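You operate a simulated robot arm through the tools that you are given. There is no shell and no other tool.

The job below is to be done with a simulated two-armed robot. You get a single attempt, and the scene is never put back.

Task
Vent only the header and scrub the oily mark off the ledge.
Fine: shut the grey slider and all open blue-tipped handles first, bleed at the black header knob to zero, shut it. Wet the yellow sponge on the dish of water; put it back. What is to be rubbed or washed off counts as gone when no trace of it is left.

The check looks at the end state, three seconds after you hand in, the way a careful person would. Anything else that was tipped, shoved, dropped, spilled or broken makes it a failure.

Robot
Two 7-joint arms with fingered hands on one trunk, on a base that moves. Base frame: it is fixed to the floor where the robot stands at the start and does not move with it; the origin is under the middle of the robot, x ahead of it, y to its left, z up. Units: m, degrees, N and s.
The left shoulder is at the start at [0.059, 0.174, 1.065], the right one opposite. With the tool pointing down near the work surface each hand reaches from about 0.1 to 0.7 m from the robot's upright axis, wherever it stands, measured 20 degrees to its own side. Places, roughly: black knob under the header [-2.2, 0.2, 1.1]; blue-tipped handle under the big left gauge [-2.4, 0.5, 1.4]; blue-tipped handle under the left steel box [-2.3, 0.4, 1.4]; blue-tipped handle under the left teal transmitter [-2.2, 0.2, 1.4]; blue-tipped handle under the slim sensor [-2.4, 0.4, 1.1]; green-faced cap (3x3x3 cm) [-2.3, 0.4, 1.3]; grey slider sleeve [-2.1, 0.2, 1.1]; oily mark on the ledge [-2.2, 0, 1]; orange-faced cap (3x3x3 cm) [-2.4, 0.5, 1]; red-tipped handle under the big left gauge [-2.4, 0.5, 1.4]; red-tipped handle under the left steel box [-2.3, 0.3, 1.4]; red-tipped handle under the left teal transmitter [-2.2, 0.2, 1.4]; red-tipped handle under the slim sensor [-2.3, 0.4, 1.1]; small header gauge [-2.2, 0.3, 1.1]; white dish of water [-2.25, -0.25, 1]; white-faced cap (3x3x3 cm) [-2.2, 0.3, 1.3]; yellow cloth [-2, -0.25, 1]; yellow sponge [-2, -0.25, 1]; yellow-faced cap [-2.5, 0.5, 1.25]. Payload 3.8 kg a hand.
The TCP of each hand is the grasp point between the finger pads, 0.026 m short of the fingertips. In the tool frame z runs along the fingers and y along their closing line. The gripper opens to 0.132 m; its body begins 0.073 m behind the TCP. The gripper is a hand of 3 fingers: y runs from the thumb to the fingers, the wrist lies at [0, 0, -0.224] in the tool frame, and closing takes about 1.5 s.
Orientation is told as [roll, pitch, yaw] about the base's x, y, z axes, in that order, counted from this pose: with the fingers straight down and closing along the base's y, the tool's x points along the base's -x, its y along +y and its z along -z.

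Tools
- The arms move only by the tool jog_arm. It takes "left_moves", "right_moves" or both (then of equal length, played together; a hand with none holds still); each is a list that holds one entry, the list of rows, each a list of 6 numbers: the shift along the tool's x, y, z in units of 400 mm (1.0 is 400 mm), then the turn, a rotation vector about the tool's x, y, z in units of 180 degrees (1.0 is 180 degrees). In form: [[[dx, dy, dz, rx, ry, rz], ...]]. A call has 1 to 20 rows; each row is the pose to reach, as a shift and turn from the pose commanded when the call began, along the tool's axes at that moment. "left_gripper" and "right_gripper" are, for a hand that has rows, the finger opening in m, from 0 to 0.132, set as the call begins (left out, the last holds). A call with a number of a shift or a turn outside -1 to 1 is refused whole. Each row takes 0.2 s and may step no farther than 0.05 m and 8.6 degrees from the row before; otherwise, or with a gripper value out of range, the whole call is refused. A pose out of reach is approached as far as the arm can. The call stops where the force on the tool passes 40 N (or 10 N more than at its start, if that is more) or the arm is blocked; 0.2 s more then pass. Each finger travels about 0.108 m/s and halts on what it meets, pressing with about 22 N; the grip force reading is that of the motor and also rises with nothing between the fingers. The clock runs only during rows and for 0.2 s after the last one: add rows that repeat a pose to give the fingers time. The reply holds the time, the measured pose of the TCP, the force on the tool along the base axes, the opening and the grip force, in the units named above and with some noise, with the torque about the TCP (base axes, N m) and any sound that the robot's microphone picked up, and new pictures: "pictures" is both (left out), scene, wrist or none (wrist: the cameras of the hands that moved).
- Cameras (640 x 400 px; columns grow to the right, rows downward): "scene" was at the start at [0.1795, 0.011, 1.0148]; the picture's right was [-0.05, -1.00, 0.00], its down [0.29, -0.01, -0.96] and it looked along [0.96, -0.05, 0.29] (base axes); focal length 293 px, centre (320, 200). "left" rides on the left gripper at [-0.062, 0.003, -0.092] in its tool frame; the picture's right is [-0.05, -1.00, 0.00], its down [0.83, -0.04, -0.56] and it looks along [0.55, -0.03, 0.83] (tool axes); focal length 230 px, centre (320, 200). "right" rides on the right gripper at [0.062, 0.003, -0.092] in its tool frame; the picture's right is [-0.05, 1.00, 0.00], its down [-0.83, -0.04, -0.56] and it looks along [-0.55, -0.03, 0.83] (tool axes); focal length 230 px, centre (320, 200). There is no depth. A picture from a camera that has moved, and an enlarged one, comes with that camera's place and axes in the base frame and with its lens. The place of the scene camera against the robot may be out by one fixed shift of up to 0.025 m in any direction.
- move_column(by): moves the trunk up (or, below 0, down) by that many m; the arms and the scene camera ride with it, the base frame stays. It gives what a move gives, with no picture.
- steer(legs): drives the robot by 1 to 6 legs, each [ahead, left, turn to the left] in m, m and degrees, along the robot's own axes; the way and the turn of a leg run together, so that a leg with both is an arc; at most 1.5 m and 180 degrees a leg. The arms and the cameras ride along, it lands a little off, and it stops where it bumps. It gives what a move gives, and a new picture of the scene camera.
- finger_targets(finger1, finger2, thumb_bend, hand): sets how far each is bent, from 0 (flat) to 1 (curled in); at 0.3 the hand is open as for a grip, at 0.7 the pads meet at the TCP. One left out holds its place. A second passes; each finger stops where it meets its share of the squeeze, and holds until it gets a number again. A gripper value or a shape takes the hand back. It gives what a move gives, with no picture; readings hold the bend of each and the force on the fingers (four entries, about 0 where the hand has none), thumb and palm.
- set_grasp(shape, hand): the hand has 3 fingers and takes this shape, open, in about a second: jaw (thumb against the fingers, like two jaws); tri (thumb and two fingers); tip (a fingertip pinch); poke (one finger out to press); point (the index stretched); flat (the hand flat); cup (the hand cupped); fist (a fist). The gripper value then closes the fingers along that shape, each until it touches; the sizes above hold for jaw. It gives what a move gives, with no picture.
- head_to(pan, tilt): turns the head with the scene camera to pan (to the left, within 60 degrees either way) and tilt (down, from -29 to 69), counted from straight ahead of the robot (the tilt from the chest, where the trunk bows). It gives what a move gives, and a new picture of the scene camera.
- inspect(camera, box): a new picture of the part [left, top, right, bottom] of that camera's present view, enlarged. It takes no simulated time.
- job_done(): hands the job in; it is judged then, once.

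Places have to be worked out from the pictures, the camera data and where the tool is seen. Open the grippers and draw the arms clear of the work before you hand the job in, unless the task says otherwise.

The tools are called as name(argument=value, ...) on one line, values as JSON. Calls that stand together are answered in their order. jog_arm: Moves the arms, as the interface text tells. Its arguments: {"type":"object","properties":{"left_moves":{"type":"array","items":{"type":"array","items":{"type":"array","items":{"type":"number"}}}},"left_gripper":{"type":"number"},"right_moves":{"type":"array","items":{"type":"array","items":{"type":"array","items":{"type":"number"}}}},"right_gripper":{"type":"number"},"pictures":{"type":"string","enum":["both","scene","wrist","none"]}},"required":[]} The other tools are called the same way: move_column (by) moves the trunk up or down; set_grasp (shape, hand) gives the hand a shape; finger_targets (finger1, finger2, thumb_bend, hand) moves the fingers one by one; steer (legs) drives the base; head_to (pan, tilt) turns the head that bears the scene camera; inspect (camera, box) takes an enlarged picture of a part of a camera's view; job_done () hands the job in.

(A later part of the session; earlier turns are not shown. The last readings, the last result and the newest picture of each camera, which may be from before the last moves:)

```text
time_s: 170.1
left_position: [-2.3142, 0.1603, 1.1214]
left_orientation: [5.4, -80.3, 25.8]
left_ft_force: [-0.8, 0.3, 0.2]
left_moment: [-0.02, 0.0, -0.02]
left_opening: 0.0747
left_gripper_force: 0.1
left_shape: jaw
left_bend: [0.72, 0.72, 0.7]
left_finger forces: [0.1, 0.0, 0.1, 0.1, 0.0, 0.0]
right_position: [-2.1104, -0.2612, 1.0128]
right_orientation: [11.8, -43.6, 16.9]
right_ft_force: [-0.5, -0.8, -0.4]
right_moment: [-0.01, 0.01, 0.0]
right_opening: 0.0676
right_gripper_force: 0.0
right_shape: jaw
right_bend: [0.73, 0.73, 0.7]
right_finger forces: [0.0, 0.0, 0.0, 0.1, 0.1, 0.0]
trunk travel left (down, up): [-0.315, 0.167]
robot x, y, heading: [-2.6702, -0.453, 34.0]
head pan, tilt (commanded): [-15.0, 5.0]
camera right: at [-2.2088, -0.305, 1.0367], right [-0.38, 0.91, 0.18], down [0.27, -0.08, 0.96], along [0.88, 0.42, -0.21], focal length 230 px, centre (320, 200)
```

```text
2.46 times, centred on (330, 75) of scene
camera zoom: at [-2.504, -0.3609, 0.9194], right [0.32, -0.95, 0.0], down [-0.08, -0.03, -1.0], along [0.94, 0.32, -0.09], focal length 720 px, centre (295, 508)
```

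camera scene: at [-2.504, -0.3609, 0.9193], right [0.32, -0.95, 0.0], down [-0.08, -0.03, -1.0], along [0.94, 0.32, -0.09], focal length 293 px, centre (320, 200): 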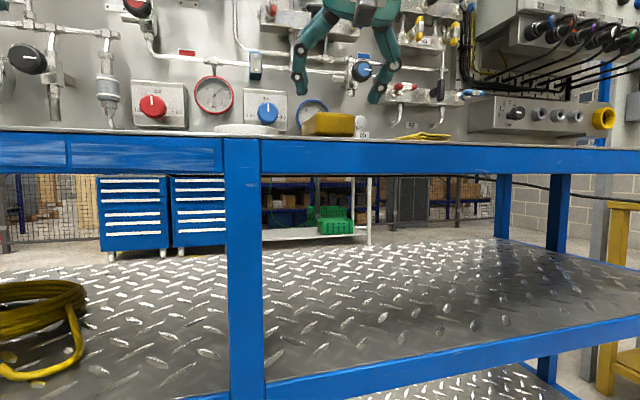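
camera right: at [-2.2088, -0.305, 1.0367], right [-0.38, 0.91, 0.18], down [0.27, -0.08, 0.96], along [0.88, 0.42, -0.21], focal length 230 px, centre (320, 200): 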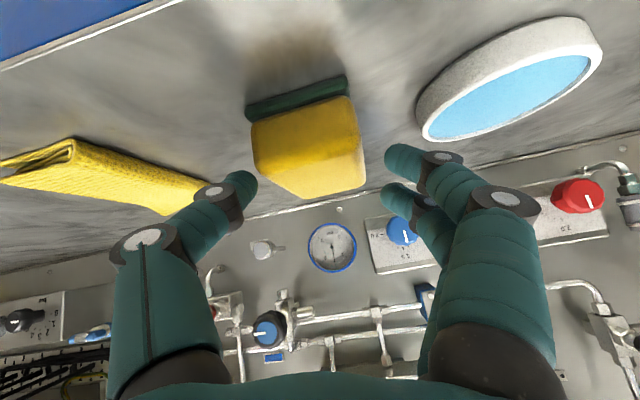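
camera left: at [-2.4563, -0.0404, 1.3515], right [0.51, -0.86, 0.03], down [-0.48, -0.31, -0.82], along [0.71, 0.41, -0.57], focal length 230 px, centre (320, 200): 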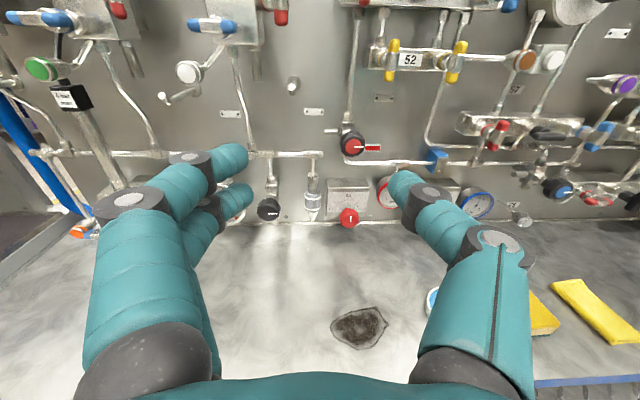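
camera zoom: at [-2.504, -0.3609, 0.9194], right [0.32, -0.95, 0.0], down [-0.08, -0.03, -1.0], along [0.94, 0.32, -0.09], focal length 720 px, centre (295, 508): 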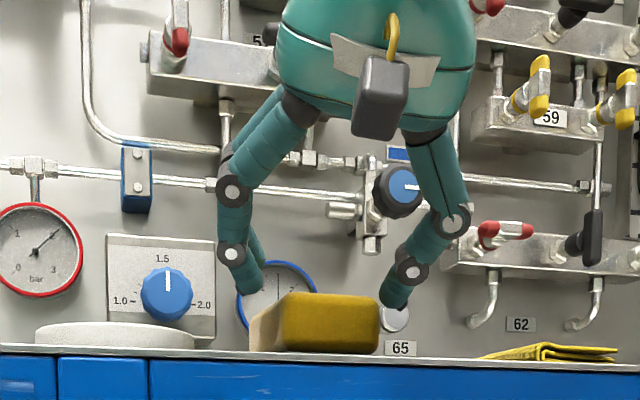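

Tips are about 7 mm below the sponge's top edge, clear of the dish. I go 12 mm lower and slightly forward for a fuller bite.

jog_arm(right_moves=[[[0.004, -0.0008, 0.018, 0, 0, 0], [0.007, -0.0015, 0.035, 0, 0, 0], [0.007, -0.0015, 0.035, 0, 0, 0]]], pictures="wrist")

inspect(camera="scene", box=[200, 0, 460, 150])

```text
time_s: 170.9
left_position: [-2.3133, 0.1597, 1.1217]
left_orientation: [5.4, -80.3, 25.9]
left_ft_force: [0.5, 0.2, -0.3]
left_moment: [0.01, -0.03, 0.02]
left_opening: 0.0747
left_gripper_force: 0.0
left_shape: jaw
left_bend: [0.72, 0.72, 0.7]
left_finger forces: [0.0, 0.0, 0.1, 0.0, 0.1, 0.1]
right_position: [-2.1036, -0.2559, 1.0009]
right_orientation: [11.8, -43.7, 16.8]
right_ft_force: [0.8, 0.8, -0.1]
right_moment: [0.03, 0.0, -0.01]
right_opening: 0.0673
right_gripper_force: 0.2
right_shape: jaw
right_bend: [0.73, 0.73, 0.7]
right_finger forces: [0.0, 0.0, 0.0, 0.1, 0.0, 0.0]
trunk travel left (down, up): [-0.315, 0.167]
robot x, y, heading: [-2.6711, -0.4558, 33.5]
head pan, tilt (commanded): [-15.0, 5.0]
camera right: at [-2.2016, -0.3016, 1.0253], right [-0.38, 0.91, 0.18], down [0.27, -0.08, 0.96], along [0.88, 0.42, -0.21], focal length 230 px, centre (320, 200)
```

right: 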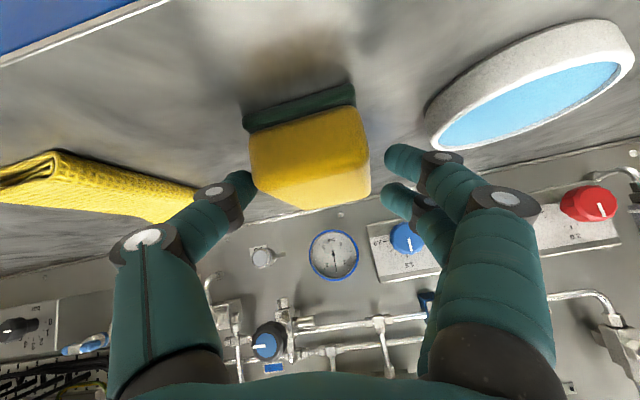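

```text
2.46 times, centred on (330, 75) of scene
camera zoom: at [-2.5041, -0.3609, 0.9194], right [0.32, -0.95, 0.0], down [-0.08, -0.03, -1.0], along [0.94, 0.32, -0.09], focal length 720 px, centre (295, 508)
```

zoom: 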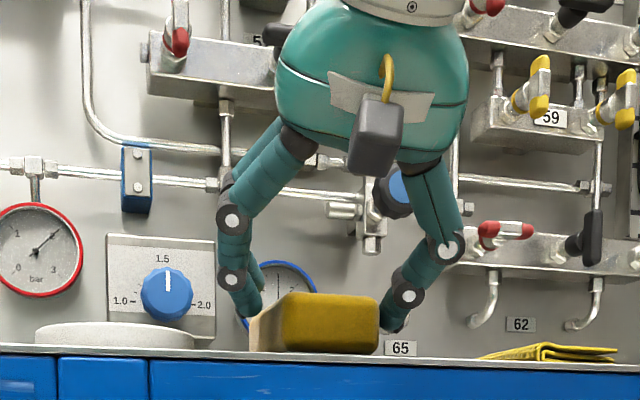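

The sponge sits between thumb and fingers, slightly nearer the thumb. I shift 4 mm and close gently.

jog_arm(right_moves=[[[0, -0.01, 0, 0, 0, 0], [0, -0.01, 0, 0, 0, 0]]], pictures="none")

jog_arm(right_moves=[[[0, 0, 0, 0, 0, 0], [0, 0, 0, 0, 0, 0], [0, 0, 0, 0, 0, 0], [0, 0, 0, 0, 0, 0], [0, 0, 0, 0, 0, 0]]], right_gripper=0.03, pictures="wrist")

inspect(camera="scene", box=[200, 0, 460, 150])

```text
time_s: 171.5
left_position: [-2.313, 0.1609, 1.1223]
left_orientation: [5.3, -80.5, 25.8]
left_ft_force: [0.2, 0.9, -0.8]
left_moment: [-0.02, 0.01, -0.02]
left_opening: 0.0749
left_gripper_force: 0.1
left_shape: jaw
left_bend: [0.72, 0.72, 0.7]
left_finger forces: [0.1, 0.1, 0.0, 0.1, 0.1, 0.0]
right_position: [-2.1027, -0.2591, 1.001]
right_orientation: [11.8, -43.7, 16.9]
right_ft_force: [-0.4, 0.4, -1.0]
right_moment: [0.01, -0.04, 0.0]
right_opening: 0.0676
right_gripper_force: 0.0
right_shape: jaw
right_bend: [0.73, 0.73, 0.7]
right_finger forces: [0.1, 0.0, 0.1, 0.0, 0.0, 0.0]
trunk travel left (down, up): [-0.315, 0.167]
robot x, y, heading: [-2.6723, -0.4512, 33.6]
head pan, tilt (commanded): [-15.0, 5.0]
```

```text
time_s: 172.7
left_position: [-2.3131, 0.1601, 1.1216]
left_orientation: [5.4, -80.4, 25.8]
left_ft_force: [0.0, 0.3, 0.4]
left_moment: [0.01, -0.03, 0.02]
left_opening: 0.0747
left_gripper_force: 0.0
left_shape: jaw
left_bend: [0.72, 0.72, 0.7]
left_finger forces: [0.1, 0.1, 0.1, 0.0, 0.1, 0.1]
right_position: [-2.1024, -0.2592, 1.0017]
right_orientation: [11.8, -43.6, 16.9]
right_ft_force: [-0.7, -0.3, -0.4]
right_moment: [0.03, 0.0, 0.01]
right_opening: 0.053
right_gripper_force: 21.5
right_shape: jaw
right_bend: [0.73, 0.73, 0.7]
right_finger forces: [9.8, 9.7, 0.0, 0.0, 19.0, 0.0]
trunk travel left (down, up): [-0.315, 0.167]
robot x, y, heading: [-2.6683, -0.4547, 33.8]
head pan, tilt (commanded): [-15.0, 5.0]
camera right: at [-2.2002, -0.3045, 1.0248], right [-0.38, 0.91, 0.18], down [0.27, -0.08, 0.96], along [0.88, 0.42, -0.21], focal length 230 px, centre (320, 200)
```

right: 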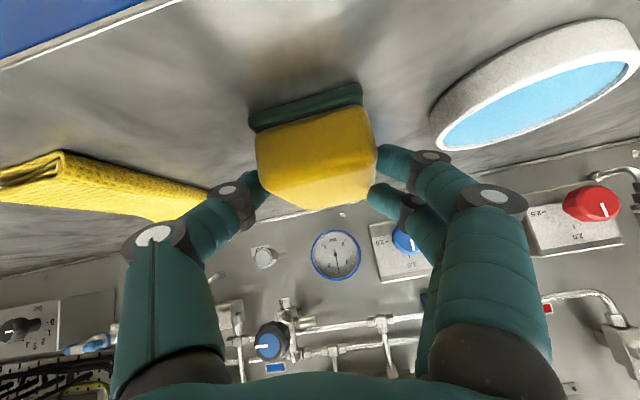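

```text
2.46 times, centred on (330, 75) of scene
camera zoom: at [-2.5041, -0.3609, 0.9194], right [0.32, -0.95, 0.0], down [-0.08, -0.03, -1.0], along [0.94, 0.32, -0.09], focal length 720 px, centre (295, 508)
```

zoom: 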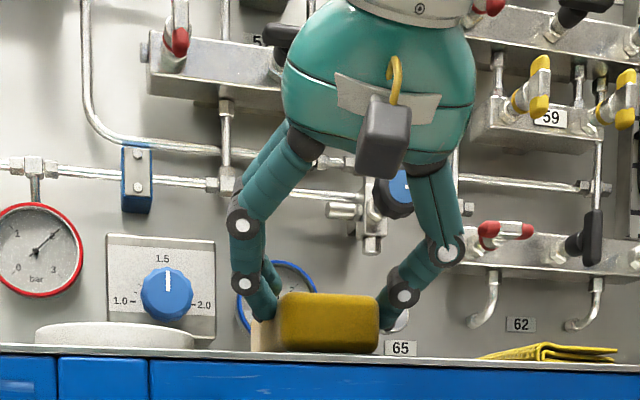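

Gripped: opening 5.3 cm, 21.5 N. I note this pose (-2.102, -0.259, 1.002) for putting it back, and lift 6 cm.

jog_arm(right_moves=[[[-0.035, 0.007, -0.035, 0, 0, 0], [-0.07, 0.015, -0.07, 0, 0, 0], [-0.104, 0.022, -0.106, 0, 0, 0], [-0.104, 0.022, -0.106, 0, 0, 0]]], pictures="both")

inspect(camera="scene", box=[200, 0, 460, 150])

```text
time_s: 173.7
left_position: [-2.3119, 0.1595, 1.1209]
left_orientation: [5.5, -80.4, 25.8]
left_ft_force: [-0.5, 0.0, -0.3]
left_moment: [0.06, -0.01, 0.01]
left_opening: 0.0749
left_gripper_force: 0.1
left_shape: jaw
left_bend: [0.72, 0.72, 0.7]
left_finger forces: [0.0, 0.0, 0.0, 0.0, 0.0, 0.0]
right_position: [-2.1032, -0.2587, 1.0631]
right_orientation: [11.7, -43.8, 17.0]
right_ft_force: [0.3, -0.4, -0.2]
right_moment: [0.01, 0.0, 0.01]
right_opening: 0.0525
right_gripper_force: 22.1
right_shape: jaw
right_bend: [0.73, 0.73, 0.7]
right_finger forces: [9.7, 9.3, 0.0, 0.0, 19.3, 0.0]
trunk travel left (down, up): [-0.315, 0.167]
robot x, y, heading: [-2.6684, -0.4577, 33.9]
head pan, tilt (commanded): [-15.0, 5.0]
camera scene: at [-2.5039, -0.3609, 0.9194], right [0.32, -0.95, 0.0], down [-0.08, -0.03, -1.0], along [0.94, 0.32, -0.09], focal length 293 px, centre (320, 200)
camera right: at [-2.2014, -0.3033, 1.0861], right [-0.38, 0.91, 0.18], down [0.27, -0.08, 0.96], along [0.88, 0.42, -0.21], focal length 230 px, centre (320, 200)
```

scene: 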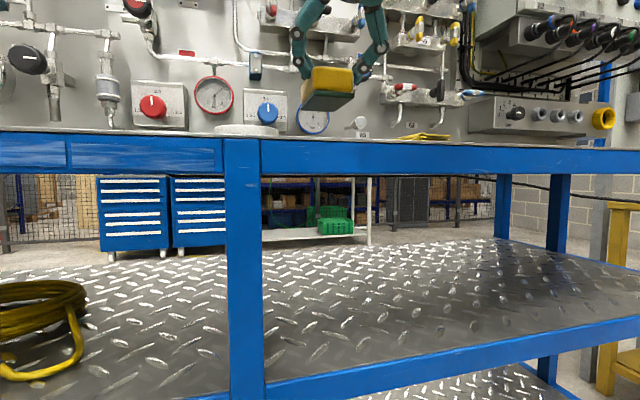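
right: 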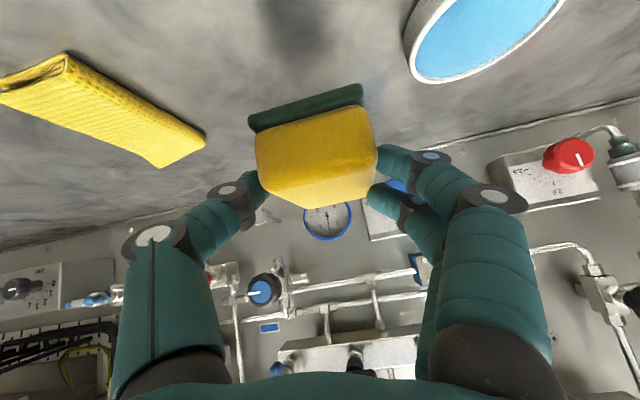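

```text
2.46 times, centred on (330, 75) of scene
camera zoom: at [-2.5039, -0.3609, 0.9194], right [0.32, -0.95, 0.0], down [-0.08, -0.03, -1.0], along [0.94, 0.32, -0.09], focal length 720 px, centre (295, 508)
```

zoom: 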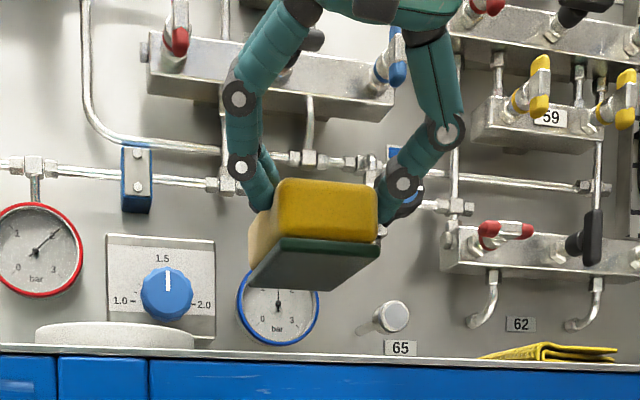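

The sponge came up whole with its green scouring pad, level in the hand (bottom 3.8 cm below TCP). I move it left and up to view the dish.

jog_arm(right_moves=[[[0.002, 0.054, -0.04, 0, 0, 0], [0.005, 0.108, -0.08, 0, 0, 0], [0.008, 0.16, -0.12, 0, 0, 0], [0.01, 0.215, -0.159, 0, 0, 0], [0.01, 0.215, -0.159, 0, 0, 0]]], pictures="both")

```text
time_s: 174.9
left_position: [-2.3127, 0.1604, 1.1225]
left_orientation: [5.4, -80.4, 25.8]
left_ft_force: [0.4, 0.1, 0.0]
left_moment: [0.01, 0.0, 0.01]
left_opening: 0.0748
left_gripper_force: 0.1
left_shape: jaw
left_bend: [0.72, 0.72, 0.7]
left_finger forces: [0.0, 0.0, 0.0, 0.0, 0.0, 0.0]
right_position: [-2.1431, -0.2558, 1.0909]
right_orientation: [12.0, -43.8, 16.6]
right_ft_force: [-0.1, -0.3, -0.1]
right_moment: [0.01, 0.01, 0.01]
right_opening: 0.0463
right_gripper_force: 22.0
right_shape: jaw
right_bend: [0.72, 0.77, 0.71]
right_finger forces: [14.8, 2.6, 0.0, 0.0, 15.7, 0.1]
right hand out of reach, approached as far as the arm can: row 2, 3, 4, 5
trunk travel left (down, up): [-0.315, 0.167]
robot x, y, heading: [-2.6675, -0.457, 33.6]
head pan, tilt (commanded): [-15.0, 5.0]
camera scene: at [-2.504, -0.361, 0.9194], right [0.32, -0.95, 0.0], down [-0.08, -0.03, -1.0], along [0.94, 0.32, -0.09], focal length 293 px, centre (320, 200)
camera right: at [-2.2416, -0.3011, 1.116], right [-0.38, 0.91, 0.19], down [0.27, -0.08, 0.96], along [0.89, 0.42, -0.21], focal length 230 px, centre (320, 200)
```

scene: 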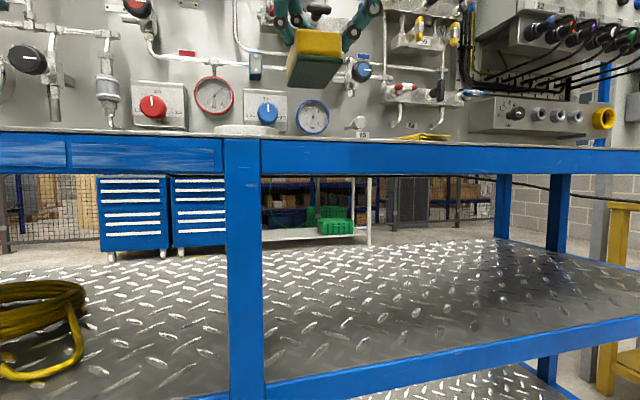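
right: 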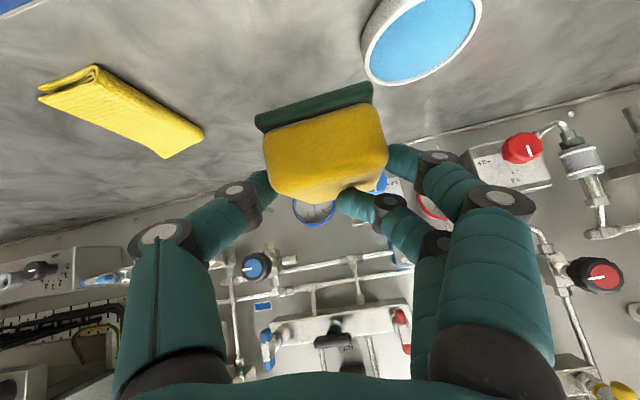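

One finger has slid over the sponge's top corner and tipped it far-end-down, so my grip was too high. I bring it back over its original place to set it down and regrip lower.

jog_arm(right_moves=[[[-0.017, -0.029, 0.046, 0, 0, 0], [-0.034, -0.0577, 0.092, 0, 0, 0], [-0.034, -0.0577, 0.092, 0, 0, 0]]], pictures="both")

inspect(camera="scene", box=[200, 0, 460, 150])

```text
time_s: 175.7
left_position: [-2.3131, 0.1603, 1.1221]
left_orientation: [5.3, -80.5, 25.8]
left_ft_force: [0.0, -0.2, -0.4]
left_moment: [0.0, 0.02, 0.02]
left_opening: 0.0747
left_gripper_force: 0.0
left_shape: jaw
left_bend: [0.72, 0.72, 0.7]
left_finger forces: [0.0, 0.0, 0.0, 0.0, 0.0, 0.0]
right_position: [-2.1015, -0.2592, 1.0722]
right_orientation: [11.8, -43.8, 16.9]
right_ft_force: [-0.3, 0.8, 0.4]
right_moment: [-0.01, -0.01, 0.02]
right_opening: 0.0463
right_gripper_force: 22.1
right_shape: jaw
right_bend: [0.72, 0.77, 0.71]
right_finger forces: [14.7, 2.4, 0.1, 0.0, 15.5, 0.0]
trunk travel left (down, up): [-0.315, 0.167]
robot x, y, heading: [-2.6709, -0.4556, 33.8]
head pan, tilt (commanded): [-15.0, 5.0]
camera scene: at [-2.5041, -0.3609, 0.9194], right [0.32, -0.95, 0.0], down [-0.08, -0.03, -1.0], along [0.94, 0.32, -0.09], focal length 293 px, centre (320, 200)
camera right: at [-2.2004, -0.3044, 1.0963], right [-0.38, 0.91, 0.18], down [0.27, -0.08, 0.96], along [0.88, 0.42, -0.21], focal length 230 px, centre (320, 200)
```

scene: 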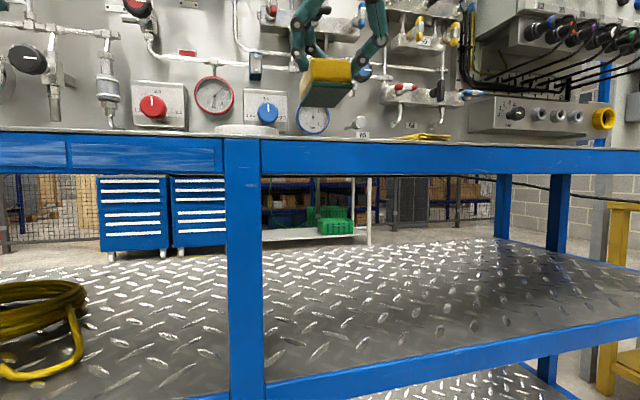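
right: 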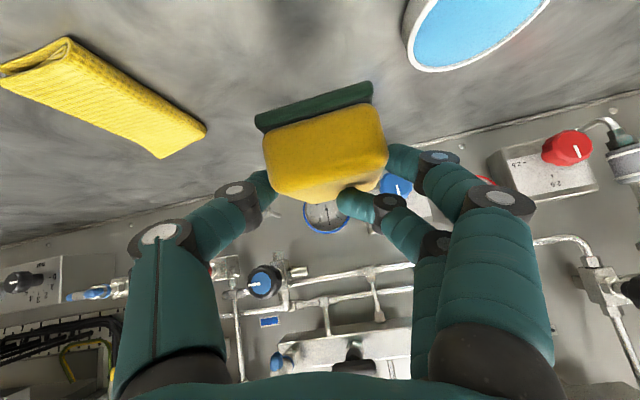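

```text
2.46 times, centred on (330, 75) of scene
camera zoom: at [-2.5041, -0.3609, 0.9194], right [0.32, -0.95, 0.0], down [-0.08, -0.03, -1.0], along [0.94, 0.32, -0.09], focal length 720 px, centre (295, 508)
```

zoom: 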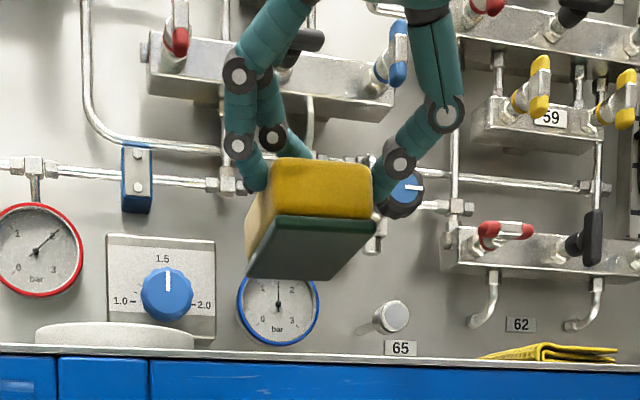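

The sponge is tilted only slightly. I lower it back onto its spot in small steps, watching the force.

jog_arm(right_moves=[[[0.03, -0.0065, 0.031, 0, 0, 0], [0.06, -0.013, 0.062, 0, 0, 0], [0.09, -0.019, 0.092, 0, 0, 0], [0.105, -0.0225, 0.108, 0, 0, 0]]], pictures="none")

inspect(camera="scene", box=[200, 0, 460, 150])

```text
time_s: 176.7
left_position: [-2.3118, 0.1605, 1.1224]
left_orientation: [5.5, -80.3, 25.8]
left_ft_force: [0.5, -0.3, -0.3]
left_moment: [-0.01, -0.01, 0.01]
left_opening: 0.0746
left_gripper_force: 0.2
left_shape: jaw
left_bend: [0.72, 0.72, 0.7]
left_finger forces: [0.0, 0.1, 0.0, 0.0, 0.0, 0.0]
right_position: [-2.1046, -0.2608, 1.012]
right_orientation: [11.9, -43.7, 16.9]
right_ft_force: [0.5, 0.2, -0.2]
right_moment: [0.01, 0.04, 0.03]
right_opening: 0.0464
right_gripper_force: 22.0
right_shape: jaw
right_bend: [0.72, 0.77, 0.71]
right_finger forces: [14.7, 2.1, 0.0, 0.0, 15.4, 0.0]
trunk travel left (down, up): [-0.315, 0.167]
robot x, y, heading: [-2.6667, -0.4551, 33.5]
head pan, tilt (commanded): [-15.0, 5.0]
```

```text
2.46 times, centred on (330, 75) of scene
camera zoom: at [-2.5039, -0.3609, 0.9194], right [0.32, -0.95, 0.0], down [-0.08, -0.03, -1.0], along [0.94, 0.32, -0.09], focal length 720 px, centre (295, 508)
```

zoom: 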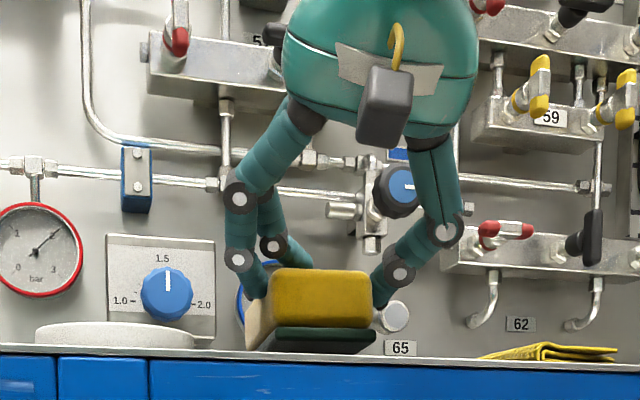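

No contact yet. I lower the last centimetre.

jog_arm(right_moves=[[[0.009, -0.002, 0.009, 0, 0, 0], [0.018, -0.004, 0.018, 0, 0, 0], [0.022, -0.005, 0.022, 0, 0, 0]]], pictures="none")

inspect(camera="scene", box=[200, 0, 460, 150])

```text
time_s: 177.5
left_position: [-2.3123, 0.1602, 1.123]
left_orientation: [5.4, -80.5, 25.8]
left_ft_force: [0.2, -0.2, 0.1]
left_moment: [-0.02, 0.02, 0.0]
left_opening: 0.0747
left_gripper_force: 0.2
left_shape: jaw
left_bend: [0.72, 0.72, 0.7]
left_finger forces: [0.0, 0.1, 0.0, 0.1, 0.0, 0.1]
right_position: [-2.104, -0.2592, 1.0007]
right_orientation: [12.0, -43.9, 16.8]
right_ft_force: [-0.7, 0.0, 6.0]
right_moment: [0.3, -0.08, 0.02]
right_opening: 0.047
right_gripper_force: 22.5
right_shape: jaw
right_bend: [0.72, 0.78, 0.71]
right_finger forces: [13.9, 14.5, 0.0, 0.1, 15.7, 0.0]
trunk travel left (down, up): [-0.315, 0.167]
robot x, y, heading: [-2.6693, -0.4565, 33.7]
head pan, tilt (commanded): [-15.0, 5.0]
```

```text
2.46 times, centred on (330, 75) of scene
camera zoom: at [-2.5044, -0.3611, 0.9195], right [0.32, -0.95, 0.0], down [-0.08, -0.03, -1.0], along [0.94, 0.32, -0.09], focal length 720 px, centre (295, 508)
```

zoom: 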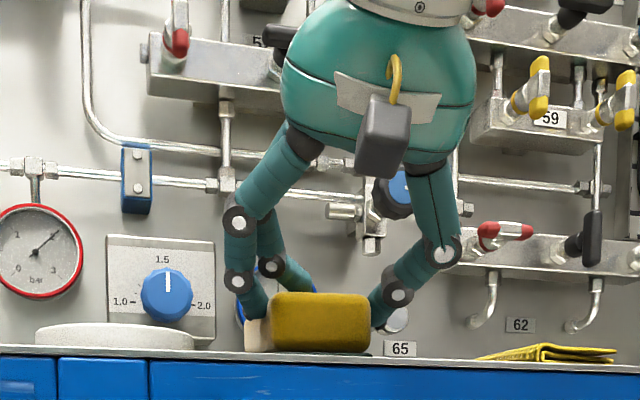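

The sponge is down (6 N). I open the jaws to 7.2 cm, then lower 1.2 cm for a deeper grip.

jog_arm(right_moves=[[[0, 0, 0, 0, 0, 0], [0, 0, 0, 0, 0, 0], [0, 0, 0, 0, 0, 0], [0, 0, 0, 0, 0, 0]]], right_gripper=0.072, pictures="wrist")

inspect(camera="scene", box=[200, 0, 460, 150])

```text
time_s: 178.5
left_position: [-2.3132, 0.1601, 1.1227]
left_orientation: [5.3, -80.4, 25.8]
left_ft_force: [0.8, 0.8, 0.2]
left_moment: [0.02, 0.0, -0.01]
left_opening: 0.0746
left_gripper_force: 0.1
left_shape: jaw
left_bend: [0.72, 0.72, 0.7]
left_finger forces: [0.0, 0.0, 0.1, 0.0, 0.0, 0.1]
right_position: [-2.1044, -0.26, 0.9989]
right_orientation: [11.6, -43.7, 16.9]
right_ft_force: [-0.1, -0.2, -0.2]
right_moment: [-0.03, -0.01, -0.01]
right_opening: 0.0715
right_gripper_force: 0.2
right_shape: jaw
right_bend: [0.72, 0.72, 0.7]
right_finger forces: [0.0, 0.0, 0.1, 0.1, 0.1, 0.0]
trunk travel left (down, up): [-0.315, 0.167]
robot x, y, heading: [-2.6683, -0.4551, 33.8]
head pan, tilt (commanded): [-15.0, 5.0]
camera right: at [-2.2022, -0.3051, 1.0232], right [-0.38, 0.91, 0.18], down [0.27, -0.08, 0.96], along [0.88, 0.42, -0.21], focal length 230 px, centre (320, 200)
```

right: 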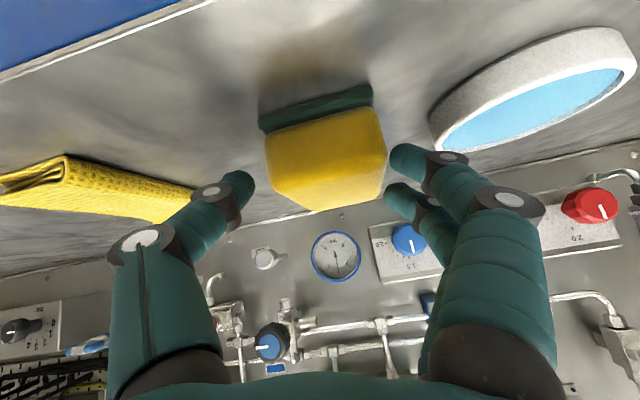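

```text
2.46 times, centred on (330, 75) of scene
camera zoom: at [-2.504, -0.3609, 0.9194], right [0.32, -0.95, 0.0], down [-0.08, -0.03, -1.0], along [0.94, 0.32, -0.09], focal length 720 px, centre (295, 508)
```

zoom: 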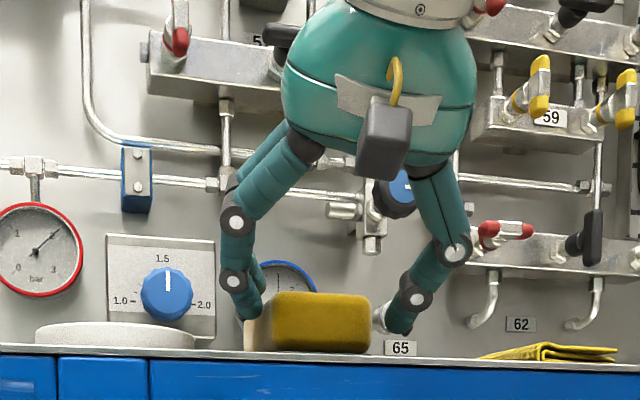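

Upper finger still hovers above the sponge's top because of the roll, while the thumb is low. I undo the roll here, centre the hand 5 mm to the left, and re-check.

jog_arm(right_moves=[[[0, 0.004, 0, 0, 0, -0.022], [0, 0.008, 0, 0, 0, -0.045], [0, 0.0125, 0, 0, 0, -0.067], [0, 0.0125, 0, 0, 0, -0.067]]], right_gripper=0.068, pictures="wrist")

inspect(camera="scene", box=[200, 0, 460, 150])

```text
time_s: 179.5
left_position: [-2.313, 0.1606, 1.1231]
left_orientation: [5.5, -80.4, 25.8]
left_ft_force: [0.3, 0.1, -0.9]
left_moment: [-0.03, 0.0, 0.01]
left_opening: 0.0745
left_gripper_force: 0.0
left_shape: jaw
left_bend: [0.72, 0.72, 0.7]
left_finger forces: [0.1, 0.1, 0.0, 0.0, 0.1, 0.0]
right_position: [-2.1059, -0.2562, 1.0007]
right_orientation: [0.1, -45.0, 33.8]
right_ft_force: [0.1, 0.6, 0.5]
right_moment: [0.0, 0.01, 0.04]
right_opening: 0.0686
right_gripper_force: 0.1
right_shape: jaw
right_bend: [0.72, 0.72, 0.7]
right_finger forces: [0.0, 0.0, 0.0, 0.0, 0.0, 0.1]
trunk travel left (down, up): [-0.315, 0.167]
robot x, y, heading: [-2.668, -0.4555, 33.8]
head pan, tilt (commanded): [-15.0, 5.0]
camera right: at [-2.1982, -0.3124, 1.0222], right [-0.52, 0.85, 0.04], down [0.19, 0.07, 0.98], along [0.83, 0.52, -0.2], focal length 230 px, centre (320, 200)
```

right: 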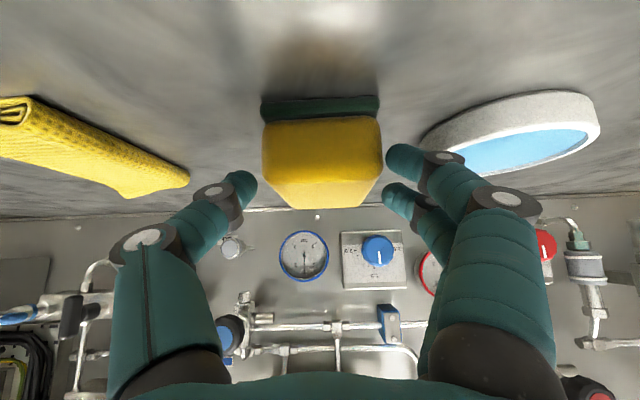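

```text
2.46 times, centred on (330, 75) of scene
camera zoom: at [-2.504, -0.3609, 0.9194], right [0.32, -0.95, 0.0], down [-0.08, -0.03, -1.0], along [0.94, 0.32, -0.09], focal length 720 px, centre (295, 508)
```

zoom: 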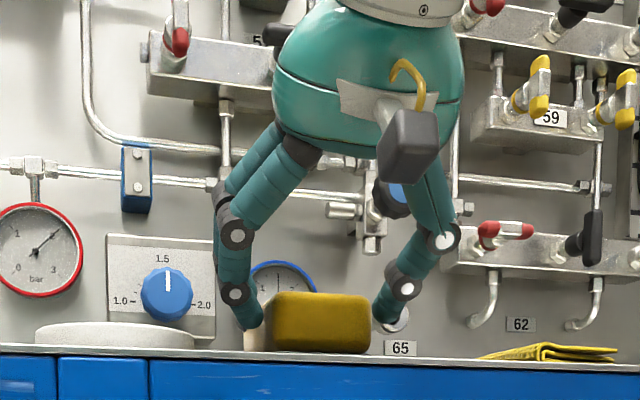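

Now symmetric around the sponge. I lower 10 mm more and go 6 mm forward, then close.

jog_arm(right_moves=[[[0.0035, 0, 0.014, 0, 0, 0], [0.007, 0, 0.028, 0, 0, 0], [0.007, 0, 0.028, 0, 0, 0]]], pictures="none")

jog_arm(right_moves=[[[0, 0, 0, 0, 0, 0], [0, 0, 0, 0, 0, 0], [0, 0, 0, 0, 0, 0], [0, 0, 0, 0, 0, 0], [0, 0, 0, 0, 0, 0]]], right_gripper=0.04, pictures="wrist")

inspect(camera="scene", box=[200, 0, 460, 150])

```text
time_s: 180.3
left_position: [-2.3128, 0.1608, 1.1227]
left_orientation: [5.5, -80.3, 25.8]
left_ft_force: [-0.8, -0.4, -0.6]
left_moment: [0.02, 0.02, -0.03]
left_opening: 0.0747
left_gripper_force: 0.1
left_shape: jaw
left_bend: [0.72, 0.72, 0.7]
left_finger forces: [0.0, 0.0, 0.1, 0.0, 0.0, 0.0]
right_position: [-2.1018, -0.2532, 0.9888]
right_orientation: [0.0, -44.9, 33.7]
right_ft_force: [-0.8, -0.3, 0.1]
right_moment: [0.0, 0.02, 0.02]
right_opening: 0.0689
right_gripper_force: 0.0
right_shape: jaw
right_bend: [0.72, 0.72, 0.7]
right_finger forces: [0.0, 0.0, 0.0, 0.0, 0.1, 0.0]
trunk travel left (down, up): [-0.315, 0.167]
robot x, y, heading: [-2.6664, -0.4563, 33.5]
head pan, tilt (commanded): [-15.0, 5.0]
```

```text
time_s: 181.5
left_position: [-2.3132, 0.1604, 1.1223]
left_orientation: [5.4, -80.5, 25.8]
left_ft_force: [-0.5, -0.9, -0.1]
left_moment: [-0.01, 0.0, 0.01]
left_opening: 0.0746
left_gripper_force: 0.2
left_shape: jaw
left_bend: [0.72, 0.72, 0.7]
left_finger forces: [0.0, 0.0, 0.1, 0.0, 0.0, 0.0]
right_position: [-2.1018, -0.2535, 0.9888]
right_orientation: [0.1, -45.0, 33.7]
right_ft_force: [0.6, 0.4, -0.1]
right_moment: [0.03, -0.01, 0.01]
right_opening: 0.0541
right_gripper_force: 21.8
right_shape: jaw
right_bend: [0.73, 0.73, 0.7]
right_finger forces: [9.9, 10.0, 0.1, 0.0, 20.0, 0.0]
trunk travel left (down, up): [-0.315, 0.167]
robot x, y, heading: [-2.6686, -0.4506, 33.7]
head pan, tilt (commanded): [-15.0, 5.0]
camera right: at [-2.1944, -0.3094, 1.0118], right [-0.52, 0.85, 0.04], down [0.19, 0.07, 0.98], along [0.83, 0.52, -0.2], focal length 230 px, centre (320, 200)
```

right: 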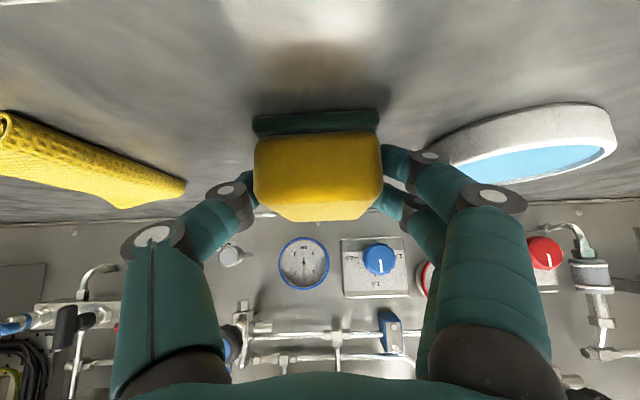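

```text
2.46 times, centred on (330, 75) of scene
camera zoom: at [-2.504, -0.3609, 0.9194], right [0.32, -0.95, 0.0], down [-0.08, -0.03, -1.0], along [0.94, 0.32, -0.09], focal length 720 px, centre (295, 508)
```

zoom: 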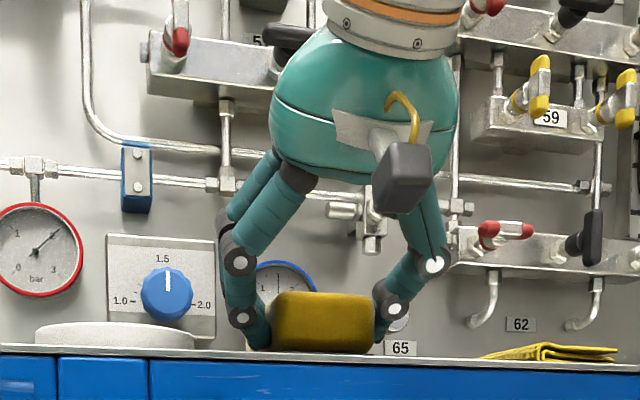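

A sound grip now (5.4 cm, forces even at 10/10/20 N). I lift 5 cm and check that it stays level.

jog_arm(right_moves=[[[-0.03, 0, -0.03, 0, 0, 0], [-0.06, 0, -0.06, 0, 0, 0], [-0.09, 0, -0.09, 0, 0, 0], [-0.09, 0, -0.09, 0, 0, 0]]], pictures="wrist")

inspect(camera="scene", box=[200, 0, 460, 150])

```text
time_s: 182.5
left_position: [-2.3128, 0.1602, 1.1223]
left_orientation: [5.4, -80.5, 25.8]
left_ft_force: [-0.2, 0.1, 0.1]
left_moment: [0.0, -0.02, 0.02]
left_opening: 0.0745
left_gripper_force: 0.1
left_shape: jaw
left_bend: [0.72, 0.72, 0.7]
left_finger forces: [0.1, 0.0, 0.0, 0.0, 0.0, 0.0]
right_position: [-2.1019, -0.2506, 1.0398]
right_orientation: [0.0, -45.0, 33.7]
right_ft_force: [0.8, 0.7, -0.5]
right_moment: [0.01, 0.0, 0.0]
right_opening: 0.054
right_gripper_force: 21.9
right_shape: jaw
right_bend: [0.73, 0.73, 0.7]
right_finger forces: [10.1, 10.1, 0.1, 0.0, 19.9, 0.1]
trunk travel left (down, up): [-0.315, 0.167]
robot x, y, heading: [-2.6668, -0.4558, 33.5]
head pan, tilt (commanded): [-15.0, 5.0]
camera right: at [-2.1939, -0.3071, 1.0628], right [-0.52, 0.85, 0.04], down [0.19, 0.07, 0.98], along [0.83, 0.52, -0.2], focal length 230 px, centre (320, 200)
```

right: 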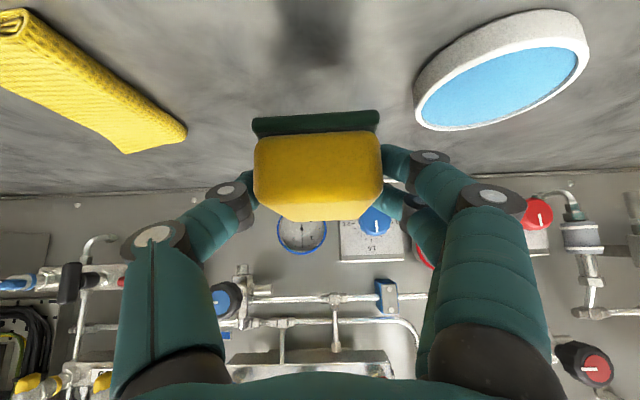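

```text
2.46 times, centred on (330, 75) of scene
camera zoom: at [-2.504, -0.3609, 0.9194], right [0.32, -0.95, 0.0], down [-0.08, -0.03, -1.0], along [0.94, 0.32, -0.09], focal length 720 px, centre (295, 508)
```

zoom: 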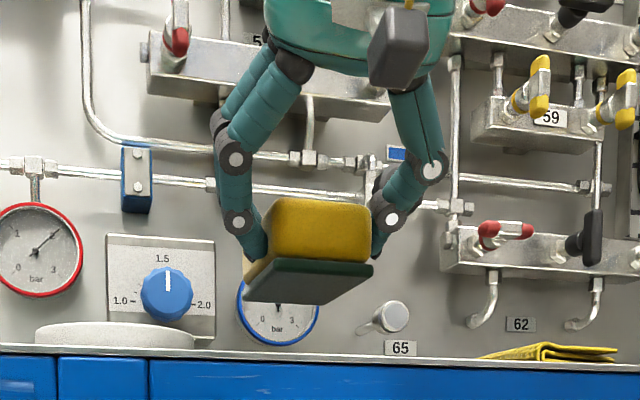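

The sponge is firm and level. I move it left toward the dish (bottom 3 cm above the rim), testing the arm's reach.

jog_arm(right_moves=[[[0, 0.07, 0, 0, 0, 0], [0, 0.14, 0, 0, 0, 0], [0, 0.21, 0, 0, 0, 0], [0, 0.28, 0, 0, 0, 0], [0, 0.28, 0, 0, 0, 0]]], pictures="both")

inspect(camera="scene", box=[140, 0, 400, 150])

```text
time_s: 183.7
left_position: [-2.3119, 0.16, 1.1221]
left_orientation: [5.5, -80.4, 25.9]
left_ft_force: [0.1, 0.0, 0.2]
left_moment: [-0.01, 0.01, -0.02]
left_opening: 0.0747
left_gripper_force: 0.1
left_shape: jaw
left_bend: [0.72, 0.72, 0.7]
left_finger forces: [0.0, 0.0, 0.1, 0.0, 0.0, 0.0]
right_position: [-2.1068, -0.2432, 1.0407]
right_orientation: [0.0, -45.0, 33.7]
right_ft_force: [-0.2, 0.1, -0.3]
right_moment: [-0.03, 0.01, 0.0]
right_opening: 0.0541
right_gripper_force: 22.0
right_shape: jaw
right_bend: [0.73, 0.73, 0.7]
right_finger forces: [10.0, 10.0, 0.0, 0.0, 19.8, 0.0]
right hand out of reach, approached as far as the arm can: row 1, 2, 3, 4, 5
trunk travel left (down, up): [-0.315, 0.167]
robot x, y, heading: [-2.6722, -0.45, 33.8]
head pan, tilt (commanded): [-15.0, 5.0]
camera scene: at [-2.504, -0.3609, 0.9194], right [0.32, -0.95, 0.0], down [-0.08, -0.03, -1.0], along [0.94, 0.32, -0.09], focal length 293 px, centre (320, 200)
camera right: at [-2.1992, -0.2998, 1.0627], right [-0.52, 0.85, 0.04], down [0.19, 0.07, 0.98], along [0.83, 0.52, -0.2], focal length 230 px, centre (320, 200)
```

scene: 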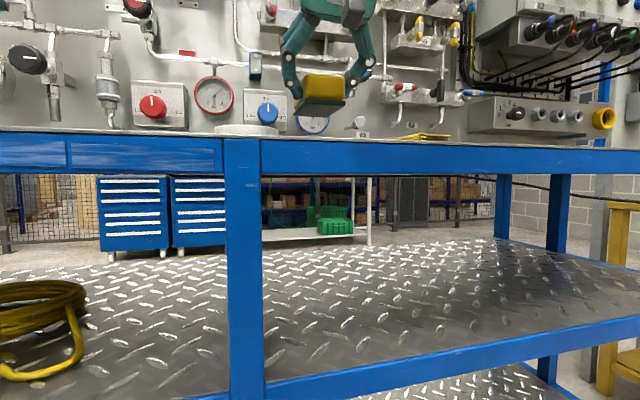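
right: 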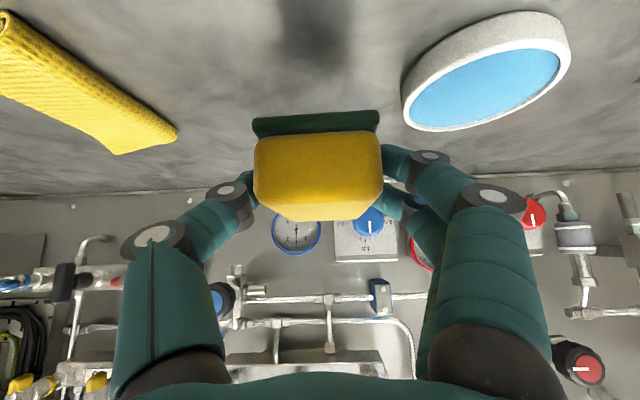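

```text
2.46 times, centred on (270, 75) of scene
camera zoom: at [-2.504, -0.3609, 0.9194], right [0.32, -0.95, 0.0], down [-0.08, -0.03, -1.0], along [0.94, 0.32, -0.09], focal length 720 px, centre (443, 508)
```

zoom: 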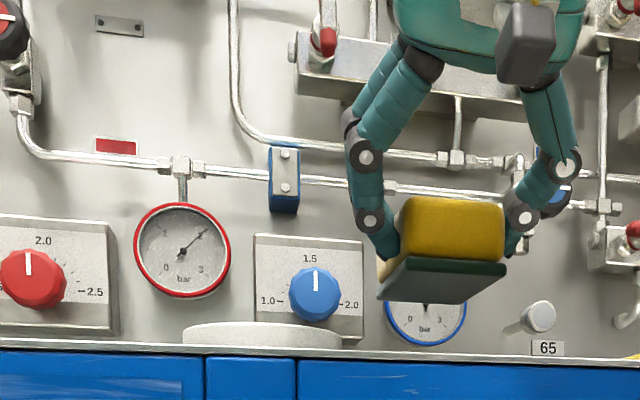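

The right arm will not reach further left, so I bring the sponge over the dish by strafing the base 10 cm left and 2.5 cm forward (sponge bottom stays 3 cm above the rim).

steer(legs=[[0.025, 0.102, 0]])

inspect(camera="right", box=[0, 0, 640, 400])

```text
time_s: 185.2
left_position: [-2.3505, 0.2622, 1.1225]
left_orientation: [5.2, -80.4, 26.1]
left_ft_force: [0.2, 0.1, 0.3]
left_moment: [0.01, -0.02, -0.02]
left_opening: 0.075
left_gripper_force: 0.0
left_shape: jaw
left_bend: [0.72, 0.72, 0.7]
left_finger forces: [0.0, 0.0, 0.1, 0.1, 0.0, 0.0]
right_position: [-2.1426, -0.1404, 1.0407]
right_orientation: [0.1, -45.0, 33.9]
right_ft_force: [0.0, 0.3, -1.1]
right_moment: [-0.01, 0.0, 0.0]
right_opening: 0.0539
right_gripper_force: 22.9
right_shape: jaw
right_bend: [0.73, 0.73, 0.7]
right_finger forces: [10.0, 10.0, 0.0, 0.1, 20.0, 0.0]
trunk travel left (down, up): [-0.315, 0.167]
robot x, y, heading: [-2.7077, -0.3519, 33.9]
head pan, tilt (commanded): [-15.0, 5.0]
camera scene: at [-2.5404, -0.2597, 0.9194], right [0.32, -0.95, 0.0], down [-0.08, -0.03, -1.0], along [0.94, 0.32, -0.09], focal length 293 px, centre (320, 200)
```

scene: 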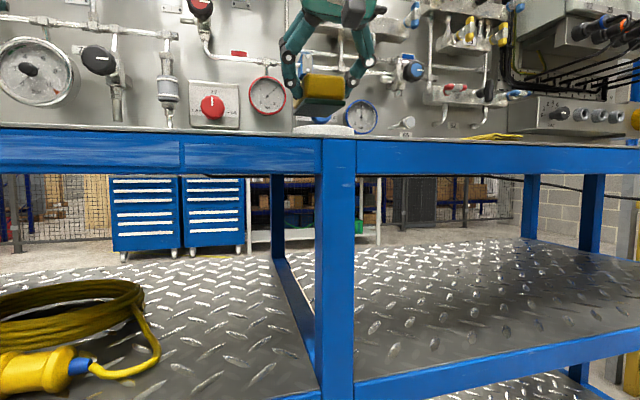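

```text
1.00 times, centred on (320, 200) of right (not enlarged: the box is as wide or as high as the picture)
camera zoom: at [-2.2359, -0.1976, 1.0627], right [-0.53, 0.85, 0.04], down [0.19, 0.07, 0.98], along [0.83, 0.52, -0.2], focal length 230 px, centre (320, 200)
```

zoom: 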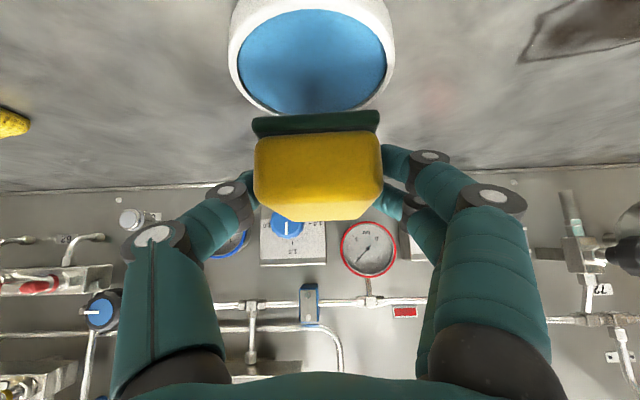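

The sponge is now straight above the dish (laterally aligned within 2 mm). I tilt the hand 18 degrees so the sponge's near edge points down at the dish's middle.

jog_arm(right_moves=[[[0, 0, 0, 0, -0.035, 0], [0, 0, 0, 0, -0.07, 0], [0, 0, 0, 0, -0.1, 0], [0, 0, 0, 0, -0.1, 0]]], pictures="wrist")

inspect(camera="scene", box=[200, 0, 460, 150])

```text
time_s: 186.2
left_position: [-2.3504, 0.2624, 1.1224]
left_orientation: [5.4, -80.4, 25.9]
left_ft_force: [0.6, -0.1, -0.4]
left_moment: [-0.01, 0.0, 0.03]
left_opening: 0.0746
left_gripper_force: 0.0
left_shape: jaw
left_bend: [0.72, 0.72, 0.7]
left_finger forces: [0.0, 0.1, 0.0, 0.1, 0.1, 0.0]
right_position: [-2.1431, -0.1409, 1.0394]
right_orientation: [0.0, -63.0, 33.9]
right_ft_force: [0.4, 0.9, -0.5]
right_moment: [0.0, 0.01, 0.05]
right_opening: 0.054
right_gripper_force: 22.0
right_shape: jaw
right_bend: [0.73, 0.73, 0.7]
right_finger forces: [10.0, 9.9, 0.1, 0.0, 19.9, 0.1]
trunk travel left (down, up): [-0.315, 0.167]
robot x, y, heading: [-2.7075, -0.3511, 33.9]
head pan, tilt (commanded): [-15.0, 5.0]
camera right: at [-2.237, -0.1988, 1.0272], right [-0.54, 0.84, 0.05], down [-0.07, -0.1, 0.99], along [0.84, 0.53, 0.12], focal length 230 px, centre (320, 200)
```

right: 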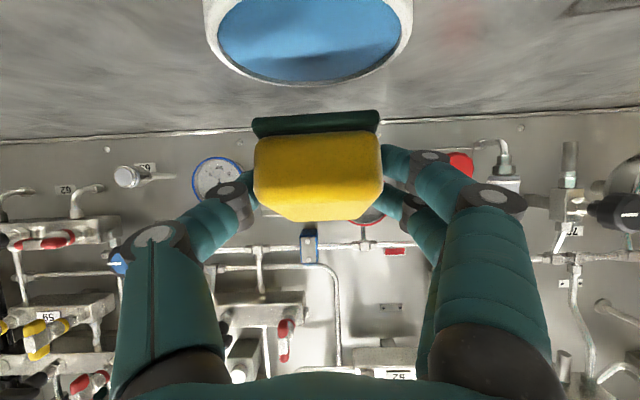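

```text
2.46 times, centred on (330, 75) of scene
camera zoom: at [-2.5402, -0.2599, 0.9194], right [0.32, -0.95, 0.0], down [-0.08, -0.03, -1.0], along [0.94, 0.32, -0.09], focal length 720 px, centre (295, 508)
```

zoom: 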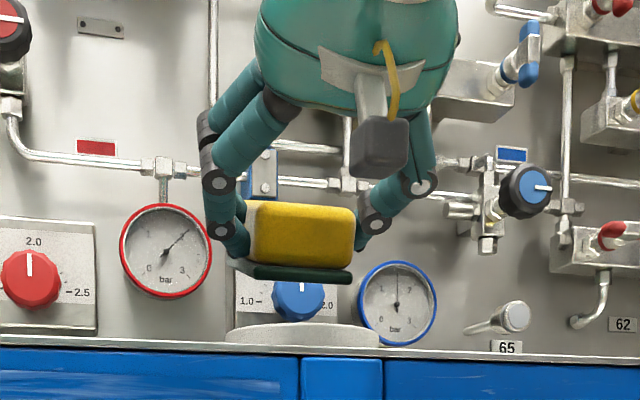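

Good: the near edge is low, over the dish. I lower 2.9 cm to just above the water and look.

jog_arm(right_moves=[[[0.022, 0, 0.011, 0, 0, 0], [0.044, 0, 0.022, 0, 0, 0], [0.0646, 0, 0.033, 0, 0, 0]]], pictures="wrist")

inspect(camera="scene", box=[240, 60, 400, 150])

```text
time_s: 187.0
left_position: [-2.3522, 0.2623, 1.1224]
left_orientation: [5.4, -80.4, 25.9]
left_ft_force: [0.4, 0.2, -0.4]
left_moment: [0.01, -0.01, 0.0]
left_opening: 0.0746
left_gripper_force: 0.0
left_shape: jaw
left_bend: [0.72, 0.72, 0.7]
left_finger forces: [0.1, 0.0, 0.0, 0.0, 0.0, 0.0]
right_position: [-2.1433, -0.1396, 1.0104]
right_orientation: [0.1, -63.0, 33.9]
right_ft_force: [0.1, 0.5, -0.5]
right_moment: [0.01, 0.01, -0.01]
right_opening: 0.0538
right_gripper_force: 21.5
right_shape: jaw
right_bend: [0.73, 0.73, 0.7]
right_finger forces: [10.0, 10.1, 0.0, 0.0, 19.8, 0.0]
trunk travel left (down, up): [-0.315, 0.167]
robot x, y, heading: [-2.7069, -0.3527, 33.9]
head pan, tilt (commanded): [-15.0, 5.0]
camera right: at [-2.237, -0.1979, 0.9978], right [-0.54, 0.84, 0.05], down [-0.07, -0.1, 0.99], along [0.84, 0.53, 0.12], focal length 230 px, centre (320, 200)
```

right: 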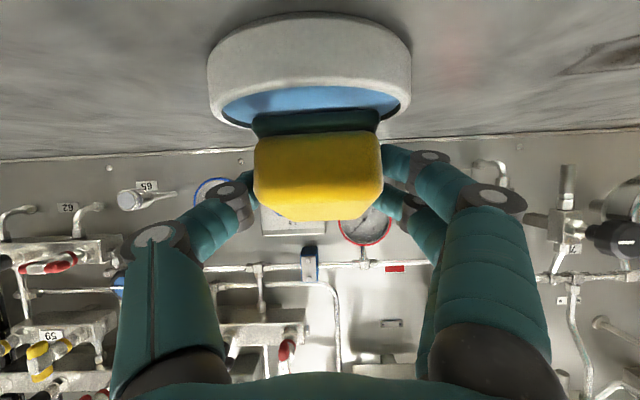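

```text
4.00 times, centred on (320, 105) of scene
camera zoom: at [-2.5402, -0.2599, 0.9194], right [0.32, -0.95, 0.0], down [-0.08, -0.03, -1.0], along [0.94, 0.32, -0.09], focal length 1171 px, centre (320, 580)
```

zoom: 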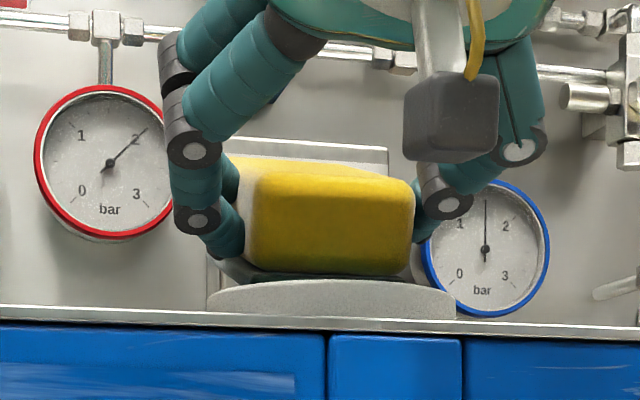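

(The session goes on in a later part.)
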